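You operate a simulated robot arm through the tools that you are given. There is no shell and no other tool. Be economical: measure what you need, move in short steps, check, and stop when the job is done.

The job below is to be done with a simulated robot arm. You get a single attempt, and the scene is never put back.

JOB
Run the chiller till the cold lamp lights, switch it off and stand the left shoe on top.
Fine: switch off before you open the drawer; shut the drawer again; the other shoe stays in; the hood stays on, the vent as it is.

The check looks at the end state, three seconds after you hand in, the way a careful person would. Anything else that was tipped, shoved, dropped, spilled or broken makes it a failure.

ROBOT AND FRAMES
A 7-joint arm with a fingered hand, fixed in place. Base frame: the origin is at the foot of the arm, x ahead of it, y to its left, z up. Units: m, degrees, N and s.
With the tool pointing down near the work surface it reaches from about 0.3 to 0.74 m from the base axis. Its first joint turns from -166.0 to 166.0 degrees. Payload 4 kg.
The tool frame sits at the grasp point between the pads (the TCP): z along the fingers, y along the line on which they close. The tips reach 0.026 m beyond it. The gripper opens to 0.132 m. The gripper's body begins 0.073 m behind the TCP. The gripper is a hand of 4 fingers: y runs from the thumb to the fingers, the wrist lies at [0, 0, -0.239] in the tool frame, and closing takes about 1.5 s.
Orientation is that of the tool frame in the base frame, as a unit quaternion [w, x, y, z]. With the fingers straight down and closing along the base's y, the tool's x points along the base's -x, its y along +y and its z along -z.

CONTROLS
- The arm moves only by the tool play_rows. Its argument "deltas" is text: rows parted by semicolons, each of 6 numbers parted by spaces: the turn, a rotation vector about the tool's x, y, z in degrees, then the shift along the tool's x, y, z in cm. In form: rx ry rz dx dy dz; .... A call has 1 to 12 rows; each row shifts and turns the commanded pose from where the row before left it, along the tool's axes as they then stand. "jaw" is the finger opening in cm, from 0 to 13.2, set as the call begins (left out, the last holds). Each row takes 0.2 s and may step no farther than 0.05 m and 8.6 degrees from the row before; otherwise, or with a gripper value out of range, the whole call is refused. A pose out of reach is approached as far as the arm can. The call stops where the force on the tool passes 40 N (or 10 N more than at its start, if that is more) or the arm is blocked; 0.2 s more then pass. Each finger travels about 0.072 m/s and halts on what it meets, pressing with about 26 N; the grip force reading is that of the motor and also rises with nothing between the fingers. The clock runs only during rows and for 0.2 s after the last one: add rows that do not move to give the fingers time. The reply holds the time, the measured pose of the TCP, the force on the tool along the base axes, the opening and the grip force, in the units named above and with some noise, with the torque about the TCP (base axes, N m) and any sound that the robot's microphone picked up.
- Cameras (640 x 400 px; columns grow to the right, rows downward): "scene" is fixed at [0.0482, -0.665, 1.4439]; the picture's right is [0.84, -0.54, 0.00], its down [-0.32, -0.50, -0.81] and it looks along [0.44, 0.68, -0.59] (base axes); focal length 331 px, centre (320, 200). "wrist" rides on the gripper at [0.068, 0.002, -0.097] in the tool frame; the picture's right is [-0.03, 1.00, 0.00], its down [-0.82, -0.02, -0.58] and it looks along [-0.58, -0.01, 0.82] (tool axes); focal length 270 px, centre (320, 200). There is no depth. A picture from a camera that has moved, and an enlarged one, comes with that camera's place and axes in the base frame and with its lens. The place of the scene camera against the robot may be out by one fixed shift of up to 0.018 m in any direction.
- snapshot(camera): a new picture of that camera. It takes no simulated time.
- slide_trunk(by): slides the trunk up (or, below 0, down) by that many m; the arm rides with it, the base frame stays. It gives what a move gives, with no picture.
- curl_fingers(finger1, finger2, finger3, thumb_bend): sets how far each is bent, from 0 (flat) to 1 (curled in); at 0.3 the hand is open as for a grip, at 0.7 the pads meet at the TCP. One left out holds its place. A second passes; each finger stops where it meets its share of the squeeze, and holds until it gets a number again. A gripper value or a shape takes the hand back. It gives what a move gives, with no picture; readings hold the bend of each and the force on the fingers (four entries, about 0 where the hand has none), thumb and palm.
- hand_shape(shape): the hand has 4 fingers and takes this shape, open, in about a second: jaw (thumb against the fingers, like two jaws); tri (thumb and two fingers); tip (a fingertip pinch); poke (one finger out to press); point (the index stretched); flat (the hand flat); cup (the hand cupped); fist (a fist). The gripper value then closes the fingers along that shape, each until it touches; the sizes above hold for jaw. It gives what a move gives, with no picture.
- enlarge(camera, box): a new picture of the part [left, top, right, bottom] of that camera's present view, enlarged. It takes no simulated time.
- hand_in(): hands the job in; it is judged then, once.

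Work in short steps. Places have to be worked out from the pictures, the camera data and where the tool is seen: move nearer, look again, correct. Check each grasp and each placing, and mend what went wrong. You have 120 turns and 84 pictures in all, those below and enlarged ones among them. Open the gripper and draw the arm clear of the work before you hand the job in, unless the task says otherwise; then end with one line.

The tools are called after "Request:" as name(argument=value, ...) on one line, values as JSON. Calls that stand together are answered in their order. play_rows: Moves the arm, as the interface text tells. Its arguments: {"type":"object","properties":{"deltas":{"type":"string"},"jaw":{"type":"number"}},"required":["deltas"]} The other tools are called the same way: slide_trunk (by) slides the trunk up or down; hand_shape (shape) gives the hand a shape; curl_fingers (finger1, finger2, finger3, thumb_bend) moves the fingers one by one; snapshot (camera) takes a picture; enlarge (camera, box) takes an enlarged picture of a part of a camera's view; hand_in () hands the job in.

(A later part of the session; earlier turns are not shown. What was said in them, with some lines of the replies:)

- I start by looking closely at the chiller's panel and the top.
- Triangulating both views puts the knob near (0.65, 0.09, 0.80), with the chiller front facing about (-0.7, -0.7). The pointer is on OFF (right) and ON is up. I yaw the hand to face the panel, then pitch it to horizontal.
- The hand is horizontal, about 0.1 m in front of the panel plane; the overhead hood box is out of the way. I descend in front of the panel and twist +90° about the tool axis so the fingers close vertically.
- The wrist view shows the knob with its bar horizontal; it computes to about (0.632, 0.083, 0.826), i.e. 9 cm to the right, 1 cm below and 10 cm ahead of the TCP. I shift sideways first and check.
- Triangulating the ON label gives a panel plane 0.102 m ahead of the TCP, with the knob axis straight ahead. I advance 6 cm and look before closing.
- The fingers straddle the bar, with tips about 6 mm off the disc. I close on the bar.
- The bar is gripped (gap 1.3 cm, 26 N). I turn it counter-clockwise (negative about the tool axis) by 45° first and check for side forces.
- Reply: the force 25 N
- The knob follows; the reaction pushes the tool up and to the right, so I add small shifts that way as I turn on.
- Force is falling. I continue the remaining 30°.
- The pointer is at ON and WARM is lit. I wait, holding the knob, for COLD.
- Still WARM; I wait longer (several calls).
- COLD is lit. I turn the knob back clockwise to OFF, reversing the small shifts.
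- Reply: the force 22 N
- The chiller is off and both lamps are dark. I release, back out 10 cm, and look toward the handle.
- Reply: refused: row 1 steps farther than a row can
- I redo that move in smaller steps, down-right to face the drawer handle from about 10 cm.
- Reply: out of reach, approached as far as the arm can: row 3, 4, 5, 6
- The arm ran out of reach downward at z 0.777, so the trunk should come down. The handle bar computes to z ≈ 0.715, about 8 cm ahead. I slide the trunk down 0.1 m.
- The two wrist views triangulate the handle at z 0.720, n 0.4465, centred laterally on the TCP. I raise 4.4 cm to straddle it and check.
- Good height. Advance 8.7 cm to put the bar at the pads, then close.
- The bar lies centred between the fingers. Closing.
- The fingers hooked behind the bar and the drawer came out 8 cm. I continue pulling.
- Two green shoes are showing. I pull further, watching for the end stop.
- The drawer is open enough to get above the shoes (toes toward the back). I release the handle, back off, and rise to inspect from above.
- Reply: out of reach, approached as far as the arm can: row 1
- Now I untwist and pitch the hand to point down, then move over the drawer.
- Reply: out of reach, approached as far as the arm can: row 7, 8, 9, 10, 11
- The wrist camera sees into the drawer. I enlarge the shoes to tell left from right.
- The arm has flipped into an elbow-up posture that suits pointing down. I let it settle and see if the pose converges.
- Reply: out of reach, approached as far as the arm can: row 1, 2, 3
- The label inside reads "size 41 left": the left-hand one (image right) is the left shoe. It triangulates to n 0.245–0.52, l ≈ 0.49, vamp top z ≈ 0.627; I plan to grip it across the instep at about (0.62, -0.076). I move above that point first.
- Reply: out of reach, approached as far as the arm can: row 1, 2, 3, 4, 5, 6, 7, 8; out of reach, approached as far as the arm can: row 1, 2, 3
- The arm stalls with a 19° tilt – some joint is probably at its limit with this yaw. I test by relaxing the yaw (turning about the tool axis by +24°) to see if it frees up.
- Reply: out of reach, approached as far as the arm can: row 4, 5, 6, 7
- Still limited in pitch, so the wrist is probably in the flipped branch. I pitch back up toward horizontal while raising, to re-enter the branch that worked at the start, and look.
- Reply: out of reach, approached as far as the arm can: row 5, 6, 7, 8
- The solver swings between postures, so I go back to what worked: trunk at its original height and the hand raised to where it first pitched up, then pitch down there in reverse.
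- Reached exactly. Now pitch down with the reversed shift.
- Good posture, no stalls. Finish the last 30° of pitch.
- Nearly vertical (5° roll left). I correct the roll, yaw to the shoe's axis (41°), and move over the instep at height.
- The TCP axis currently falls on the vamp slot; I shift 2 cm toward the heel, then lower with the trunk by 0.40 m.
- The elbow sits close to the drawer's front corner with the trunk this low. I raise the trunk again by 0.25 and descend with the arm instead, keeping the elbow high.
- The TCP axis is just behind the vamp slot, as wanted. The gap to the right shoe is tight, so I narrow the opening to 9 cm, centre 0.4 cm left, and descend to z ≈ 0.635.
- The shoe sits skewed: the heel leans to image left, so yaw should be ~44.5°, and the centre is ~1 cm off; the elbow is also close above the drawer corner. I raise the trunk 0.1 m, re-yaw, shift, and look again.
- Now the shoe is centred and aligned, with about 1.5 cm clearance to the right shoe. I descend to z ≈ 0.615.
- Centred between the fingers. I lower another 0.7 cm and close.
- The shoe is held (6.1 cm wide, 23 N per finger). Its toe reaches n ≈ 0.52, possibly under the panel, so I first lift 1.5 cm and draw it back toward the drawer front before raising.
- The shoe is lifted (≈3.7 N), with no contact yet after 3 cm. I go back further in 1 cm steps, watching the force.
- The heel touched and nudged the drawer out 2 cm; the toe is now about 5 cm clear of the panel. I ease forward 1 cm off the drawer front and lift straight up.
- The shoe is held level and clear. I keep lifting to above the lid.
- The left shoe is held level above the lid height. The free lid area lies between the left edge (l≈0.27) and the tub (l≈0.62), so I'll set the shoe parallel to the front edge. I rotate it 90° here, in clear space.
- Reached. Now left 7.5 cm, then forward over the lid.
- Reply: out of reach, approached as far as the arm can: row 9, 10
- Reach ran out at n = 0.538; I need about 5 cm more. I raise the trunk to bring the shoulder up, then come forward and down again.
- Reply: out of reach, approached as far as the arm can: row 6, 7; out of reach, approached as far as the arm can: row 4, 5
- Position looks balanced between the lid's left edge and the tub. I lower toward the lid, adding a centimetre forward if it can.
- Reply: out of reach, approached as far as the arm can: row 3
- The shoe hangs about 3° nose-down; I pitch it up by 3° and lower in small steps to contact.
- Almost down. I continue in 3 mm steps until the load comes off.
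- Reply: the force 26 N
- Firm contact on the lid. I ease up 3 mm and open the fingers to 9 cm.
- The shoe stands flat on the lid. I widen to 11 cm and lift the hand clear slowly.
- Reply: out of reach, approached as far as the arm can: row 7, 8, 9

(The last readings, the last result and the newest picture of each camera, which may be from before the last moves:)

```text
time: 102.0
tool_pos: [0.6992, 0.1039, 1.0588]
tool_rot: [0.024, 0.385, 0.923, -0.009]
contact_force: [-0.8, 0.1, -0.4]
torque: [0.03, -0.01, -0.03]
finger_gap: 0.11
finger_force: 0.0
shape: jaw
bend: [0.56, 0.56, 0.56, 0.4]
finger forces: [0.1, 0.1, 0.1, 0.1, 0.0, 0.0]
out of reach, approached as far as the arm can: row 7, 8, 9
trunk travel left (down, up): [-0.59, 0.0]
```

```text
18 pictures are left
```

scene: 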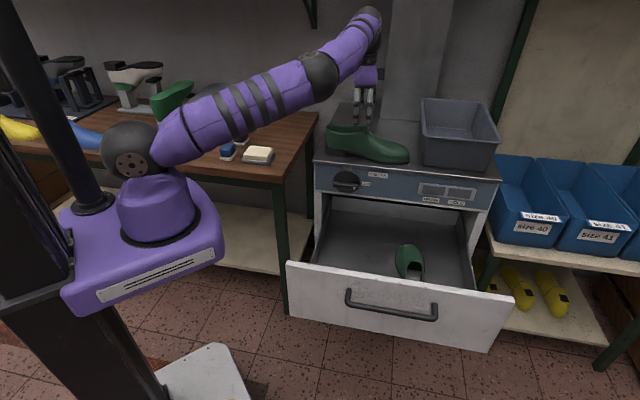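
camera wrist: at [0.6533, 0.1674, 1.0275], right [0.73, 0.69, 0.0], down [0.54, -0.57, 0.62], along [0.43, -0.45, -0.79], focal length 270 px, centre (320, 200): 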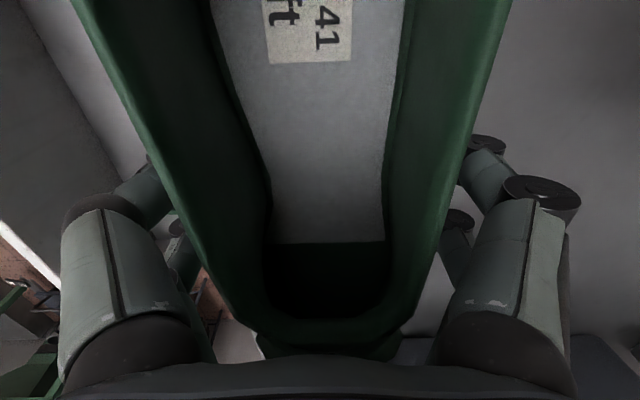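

The shoe stands on the lid untouched. Next I shut the drawer: with the hand vertical and closed, I'll push on the handle bar from the front. First I retreat back over the front at height to n≈0, l≈0.55.

Request:
play_rows(deltas="0 3 0 0 -3 0;0 0 0 0 -4 0;0 0 0 -0.5 -4.7 0;0 0 0 -1.2 -4.7 0;0 0 0 -1.3 -4.7 0;0 0 0 -1.3 -4.7 0;0 0 0 -1.3 -4.7 0;0 0 0 -1.3 -4.7 0;0 0 0 -1.3 -4.7 0;0 0 0 -1.3 -4.7 0;0 0 0 -1.3 -4.7 0;0 0 0 -1.3 -4.7 0")

Request:
play_rows(deltas="0 0 0 0 0 0;0 0 0 0 0 0;0 0 0 0 0 0;0 0 0 0 0 0;0 0 0 0 0 0;0 0 0 0 0 0", jaw=0)

Request:
snapshot(camera="scene")

```text
time: 104.6
tool_pos: [0.4009, -0.3654, 1.0579]
tool_rot: [0.0, 0.385, 0.923, 0.002]
contact_force: [0.1, -0.3, 1.0]
torque: [-0.02, -0.02, -0.02]
finger_gap: 0.1099
finger_force: 0.1
shape: jaw
bend: [0.56, 0.56, 0.56, 0.4]
finger forces: [0.0, 0.0, 0.0, 0.0, 0.0, 0.0]
trunk travel left (down, up): [-0.59, 0.0]
```

```text
time: 106.0
tool_pos: [0.4021, -0.3655, 1.0594]
tool_rot: [-0.001, 0.385, 0.923, 0.002]
contact_force: [0.0, 0.1, 0.1]
torque: [-0.03, -0.02, -0.02]
finger_gap: 0.0
finger_force: 25.9
shape: jaw
bend: [0.62, 0.63, 0.63, 0.7]
finger forces: [0.0, 0.0, 0.1, 0.0, 0.0, 0.0]
trunk travel left (down, up): [-0.59, 0.0]
```

```text
17 pictures are left
```

scene: 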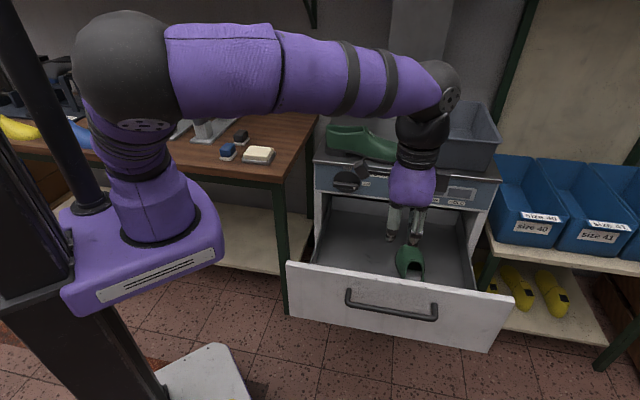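

Good posture. I back up 5 cm more and descend to handle height in front of the drawer.

Request:
play_rows(deltas="0 0 0 0 -4.5 0;0 0 0 0 0 3.5;0 0 0 0 0 3.5;0 0 0 0 0 3.5;0 0 0 0 0 3.5;0 0 0 0 0 3.5;0 0 0 0 0 3.5;0 0 0 0 0 3.5;0 0 0 0 0 3.5;0 0 0 0 0 3.5")

Request:
snapshot(camera="scene")

```text
time: 108.2
tool_pos: [0.3725, -0.3956, 0.7471]
tool_rot: [0.0, 0.384, 0.923, 0.001]
contact_force: [0.5, 0.4, -0.1]
torque: [-0.02, 0.01, 0.04]
finger_gap: 0.0002
finger_force: 25.8
shape: jaw
bend: [0.62, 0.63, 0.63, 0.7]
finger forces: [0.0, 0.0, 0.0, 0.1, 0.1, 0.0]
trunk travel left (down, up): [-0.59, 0.0]
```

```text
16 pictures are left
```

scene: 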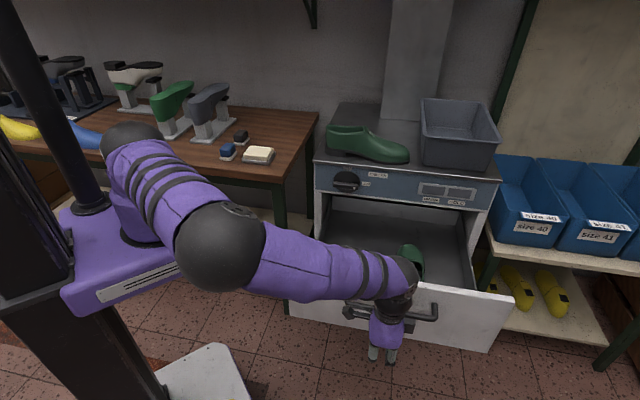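

The closed hand is in front of the handle, centred on it. I lower 4.5 cm and push forward gently until contact shows.

Request:
play_rows(deltas="0 0 0 0 0 2.3;0 0 0 0 0 2.2;0 0 0 0 2 0;0 0 0 0 2 0;0 0 0 0 2 0;0 0 0 0 2 0;0 0 0 0 2 0")

Request:
enlarge(camera="scene", box=[270, 180, 510, 370])

```text
time: 109.8
tool_pos: [0.4431, -0.3216, 0.6977]
tool_rot: [0.0, 0.384, 0.923, 0.002]
contact_force: [-0.1, -0.4, -0.2]
torque: [0.0, 0.0, 0.04]
finger_gap: 0.0001
finger_force: 26.3
shape: jaw
bend: [0.62, 0.63, 0.63, 0.7]
finger forces: [0.0, 0.0, 0.0, 0.0, 0.0, 0.1]
trunk travel left (down, up): [-0.59, 0.0]
```

```text
2.11 times, centred on (390, 275) of scene
camera zoom: at [0.0482, -0.665, 1.4439], right [0.84, -0.54, 0.0], down [-0.32, -0.5, -0.81], along [0.44, 0.68, -0.59], focal length 697 px, centre (173, 42)
```

zoom: 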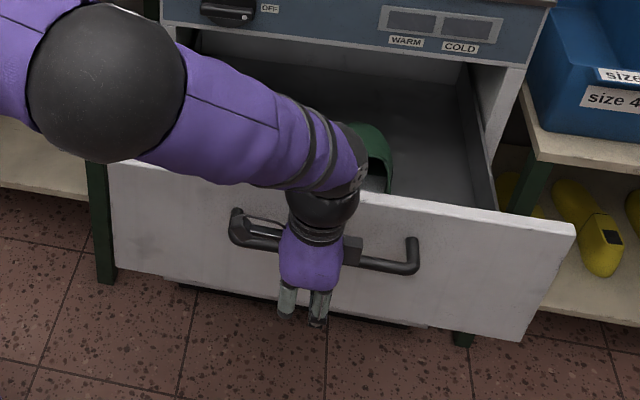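

No contact force yet. I keep pushing forward slowly.

Request:
play_rows(deltas="0 0 0 0 1.5 0;0 0 0 0 1.5 0;0 0 0 0 1.5 0;0 0 0 0 1.5 0;0 0 0 0 1.5 0;0 0 0 0 1.5 0")

Request:
enlarge(camera="scene", box=[270, 160, 510, 350])

```text
time: 111.2
tool_pos: [0.5071, -0.2604, 0.7023]
tool_rot: [0.0, 0.385, 0.923, 0.001]
contact_force: [-0.1, -0.1, 0.1]
torque: [-0.02, -0.01, 0.01]
finger_gap: 0.0
finger_force: 26.3
shape: jaw
bend: [0.62, 0.63, 0.63, 0.7]
finger forces: [0.2, 0.0, 0.0, 0.0, 0.0, 0.1]
trunk travel left (down, up): [-0.59, 0.0]
```

```text
2.11 times, centred on (390, 255) of scene
camera zoom: at [0.0482, -0.665, 1.4439], right [0.84, -0.54, 0.0], down [-0.32, -0.5, -0.81], along [0.44, 0.68, -0.59], focal length 697 px, centre (173, 84)
```

zoom: 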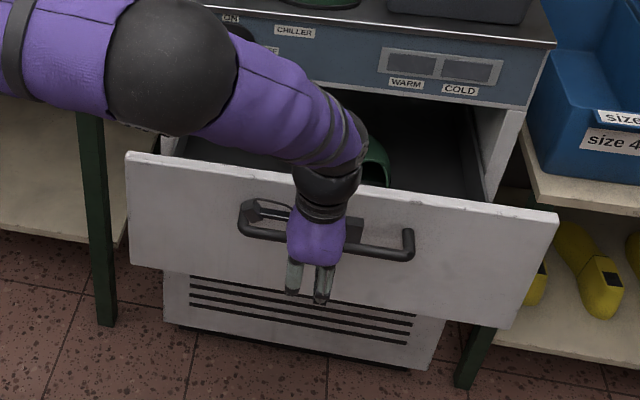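

The drawer is sliding in with hardly any force. I keep pushing.

Request:
play_rows(deltas="0 0 0 0 1.5 0;0 0 0 0 1.5 0;0 0 0 0 1.5 0;0 0 0 0 1.5 0;0 0 0 0 1.5 0;0 0 0 0 1.5 0;0 0 0 0 1.5 0;0 0 0 0 1.5 0;0 0 0 0 1.5 0")

Request:
enlarge(camera="scene", box=[270, 130, 510, 320])

```text
time: 113.2
tool_pos: [0.6025, -0.1642, 0.7015]
tool_rot: [0.0, 0.384, 0.923, 0.001]
contact_force: [-0.6, 0.1, 1.5]
torque: [0.03, 0.02, -0.04]
finger_gap: 0.0
finger_force: 26.0
shape: jaw
bend: [0.62, 0.63, 0.63, 0.7]
finger forces: [0.1, 0.1, 0.0, 0.0, 0.0, 0.0]
trunk travel left (down, up): [-0.59, 0.0]
```

```text
2.11 times, centred on (390, 225) of scene
camera zoom: at [0.0482, -0.665, 1.4439], right [0.84, -0.54, 0.0], down [-0.32, -0.5, -0.81], along [0.44, 0.68, -0.59], focal length 697 px, centre (173, 147)
```

zoom: 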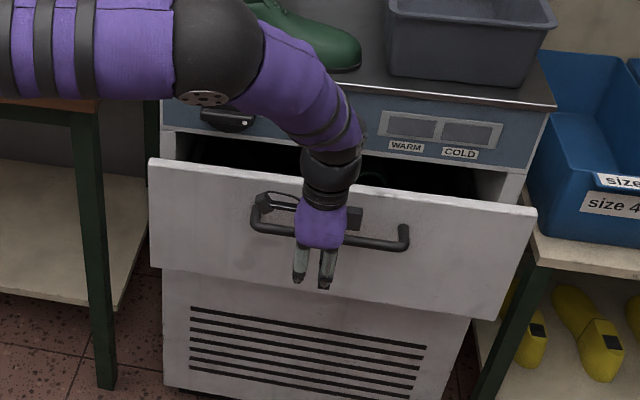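

Most of the way in. Continue in 1 cm steps, with an eye on force.

Request:
play_rows(deltas="0 0 0 0 1 0;0 0 0 0 1 0;0 0 0 0 1 0;0 0 0 0 1 0;0 0 0 0 1 0;0 0 0 0 1 0;0 0 0 0 1 0")

Request:
enlarge(camera="scene", box=[270, 110, 510, 300])

```text
time: 114.8
tool_pos: [0.6501, -0.115, 0.7034]
tool_rot: [0.001, 0.384, 0.923, 0.002]
contact_force: [-0.7, -0.8, 0.2]
torque: [0.01, -0.02, 0.01]
finger_gap: 0.0
finger_force: 25.7
shape: jaw
bend: [0.62, 0.63, 0.63, 0.7]
finger forces: [1.0, 0.0, 0.1, 0.0, 0.1, 0.0]
out of reach, approached as far as the arm can: row 7
trunk travel left (down, up): [-0.59, 0.0]
```

```text
2.11 times, centred on (390, 205) of scene
camera zoom: at [0.0482, -0.665, 1.4439], right [0.84, -0.54, 0.0], down [-0.32, -0.5, -0.81], along [0.44, 0.68, -0.59], focal length 697 px, centre (173, 190)
```

zoom: 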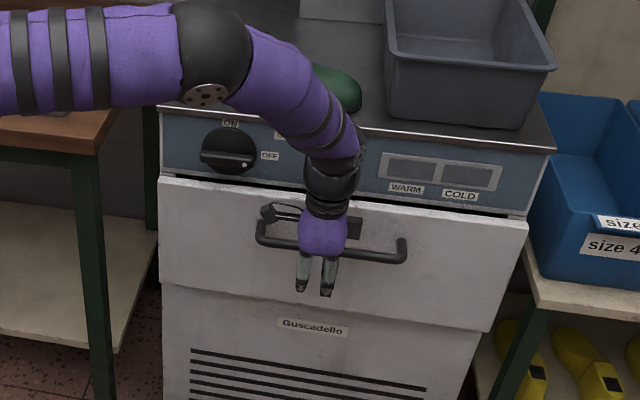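

Nearly shut, but reach ran out at this trunk height. I back off 8 cm, lower the trunk 0.1, raise the hand back, and finish the push.

Request:
play_rows(deltas="0 0 0 0 -2.5 0;0 0 0 0 -2.5 0;0 0 0 0 -2.5 0;0 0 0 0 -2.5 0")

Request:
slide_trunk(by=-0.12)

Request:
play_rows(deltas="0 0 0 0 0 -2.4;0 0 0 0 0 -2.4;0 0 0 0 0 -2.4;0 0 0 0 0 -2.4;0 0 0 0 0 -2.2")

Request:
snapshot(camera="scene")

```text
time: 115.8
tool_pos: [0.5766, -0.1867, 0.7031]
tool_rot: [0.001, 0.385, 0.923, 0.001]
contact_force: [0.0, -0.7, -0.2]
torque: [0.0, 0.0, -0.01]
finger_gap: 0.0
finger_force: 25.9
shape: jaw
bend: [0.62, 0.63, 0.63, 0.7]
finger forces: [0.1, 0.0, 0.1, 0.1, 0.0, 0.0]
trunk travel left (down, up): [-0.59, 0.0]
```

```text
time: 117.3
tool_pos: [0.5778, -0.1858, 0.5832]
tool_rot: [-0.001, 0.385, 0.923, 0.001]
contact_force: [-0.2, 0.0, -0.1]
torque: [-0.01, -0.02, -0.01]
finger_gap: 0.0
finger_force: 26.3
shape: jaw
bend: [0.62, 0.63, 0.63, 0.7]
finger forces: [0.1, 0.1, 0.0, 0.0, 0.0, 0.0]
trunk travel left (down, up): [-0.47, 0.12]
```

```text
time: 118.5
tool_pos: [0.5766, -0.1865, 0.7004]
tool_rot: [0.0, 0.386, 0.923, 0.001]
contact_force: [0.2, 0.4, 0.9]
torque: [0.01, -0.01, -0.03]
finger_gap: 0.0
finger_force: 26.5
shape: jaw
bend: [0.62, 0.63, 0.63, 0.7]
finger forces: [0.1, 0.0, 0.0, 0.0, 0.0, 0.1]
trunk travel left (down, up): [-0.47, 0.12]
```

```text
11 pictures are left
```

scene: 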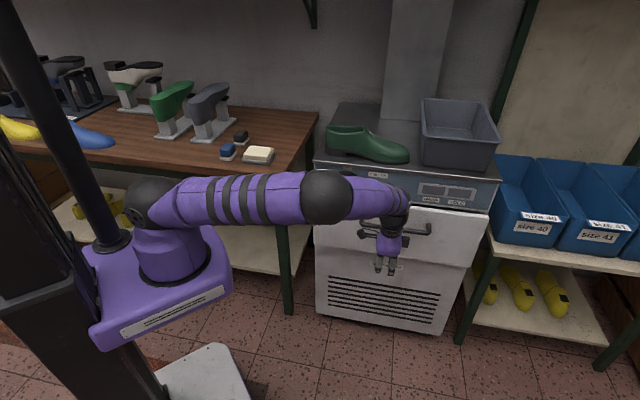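

Posture is fine. I push forward again to finish closing.

Request:
play_rows(deltas="0 0 0 0 2.2 0;0 0 0 0 2.2 0;0 0 0 0 2.2 0;0 0 0 0 2.2 0;0 0 0 0 1 0;0 0 0 0 1 0;0 0 0 0 1 0;0 0 0 0 0.7 0")

Request:
enlarge(camera="scene", box=[290, 110, 510, 285])

```text
time: 120.3
tool_pos: [0.6618, -0.1035, 0.702]
tool_rot: [-0.002, 0.385, 0.923, -0.002]
contact_force: [-32.6, -19.3, 7.0]
torque: [0.68, -0.88, 0.42]
finger_gap: 0.0
finger_force: 26.1
shape: jaw
bend: [0.59, 0.61, 0.62, 0.7]
finger forces: [20.4, 15.3, 0.0, 0.0, 0.1, 0.0]
trunk travel left (down, up): [-0.47, 0.12]
```

```text
2.29 times, centred on (400, 198) of scene
camera zoom: at [0.0482, -0.665, 1.4439], right [0.84, -0.54, 0.0], down [-0.32, -0.5, -0.81], along [0.44, 0.68, -0.59], focal length 757 px, centre (137, 206)
```

zoom: 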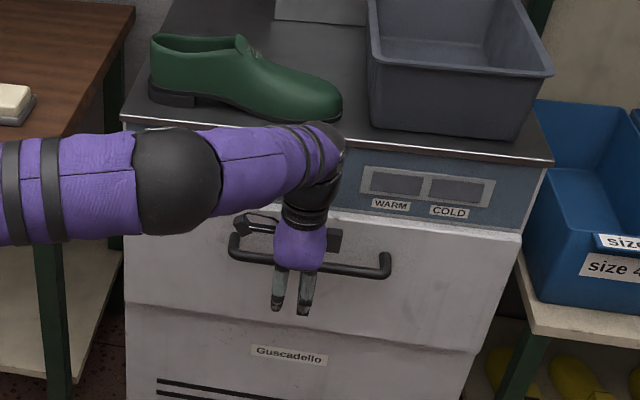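

The force reached 38 N with the front flush: it's shut. I back away and raise clear.

Request:
play_rows(deltas="0 0 0 0 -2.5 0;0 0 0 0 -2.5 0;0 0 0 0 -3 0;0 0 0 0 -3 0;0 0 0 0 -4 0;0 0 0 0 -4 0;0 0 0 0 -4 0;0 0 0 0 -4 0;0 0 0 0 -4 0")

Request:
snapshot(camera="scene")

Request:
enlarge(camera="scene", box=[300, 90, 510, 240])

```text
time: 122.3
tool_pos: [0.4448, -0.3149, 0.6989]
tool_rot: [-0.001, 0.384, 0.923, 0.001]
contact_force: [-0.8, 0.0, -0.3]
torque: [-0.01, 0.0, -0.01]
finger_gap: 0.0
finger_force: 25.9
shape: jaw
bend: [0.59, 0.61, 0.63, 0.7]
finger forces: [0.0, 0.0, 0.0, 0.0, 0.0, 0.1]
trunk travel left (down, up): [-0.47, 0.12]
```

```text
9 pictures are left
```

scene: 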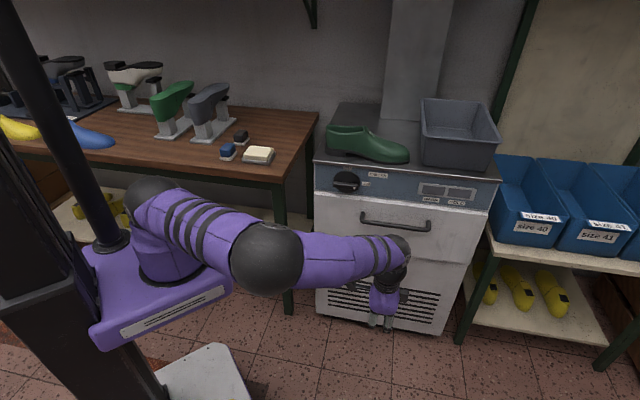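

```text
2.67 times, centred on (405, 165) of scene
camera zoom: at [0.0482, -0.665, 1.4439], right [0.84, -0.54, 0.0], down [-0.32, -0.5, -0.81], along [0.44, 0.68, -0.59], focal length 883 px, centre (93, 293)
```

zoom: 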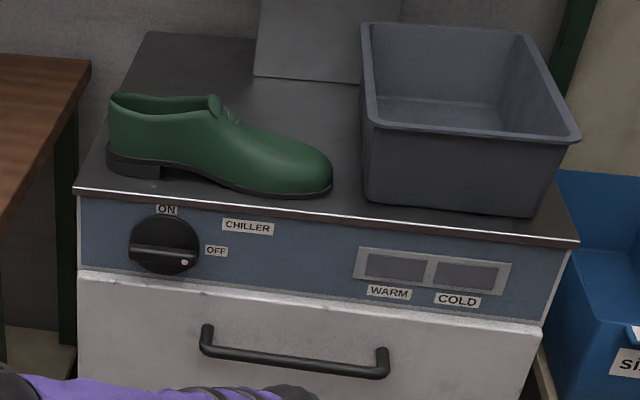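

The drawer is flush as at the start, the knob is at OFF, lamps are dark, and the shoe stands on the lid beside the undisturbed tub. I open the gripper in free space.

Request:
play_rows(deltas="0 0 0 0 -2 0;0 0 0 0 -2 0;0 0 0 0 0 0;0 0 0 0 0 0;0 0 0 0 0 0;0 0 0 0 0 0", jaw=13.2)

Request:
hand_in()

```text
time: 123.7
tool_pos: [0.4154, -0.3423, 0.6999]
tool_rot: [0.0, 0.385, 0.923, 0.001]
contact_force: [-0.3, -1.2, -0.4]
torque: [0.02, -0.01, 0.02]
finger_gap: 0.132
finger_force: 0.1
shape: jaw
bend: [0.3, 0.3, 0.3, 0.3]
finger forces: [0.0, 0.1, 0.0, 0.0, 0.0, 0.0]
trunk travel left (down, up): [-0.47, 0.12]
```

```text
The job is handed in.
```

The chiller ran until the cold lamp lit and was switched off before I opened the drawer; the left shoe now stands on top, the drawer is shut with the right shoe inside, and I did not touch the hood or vent.
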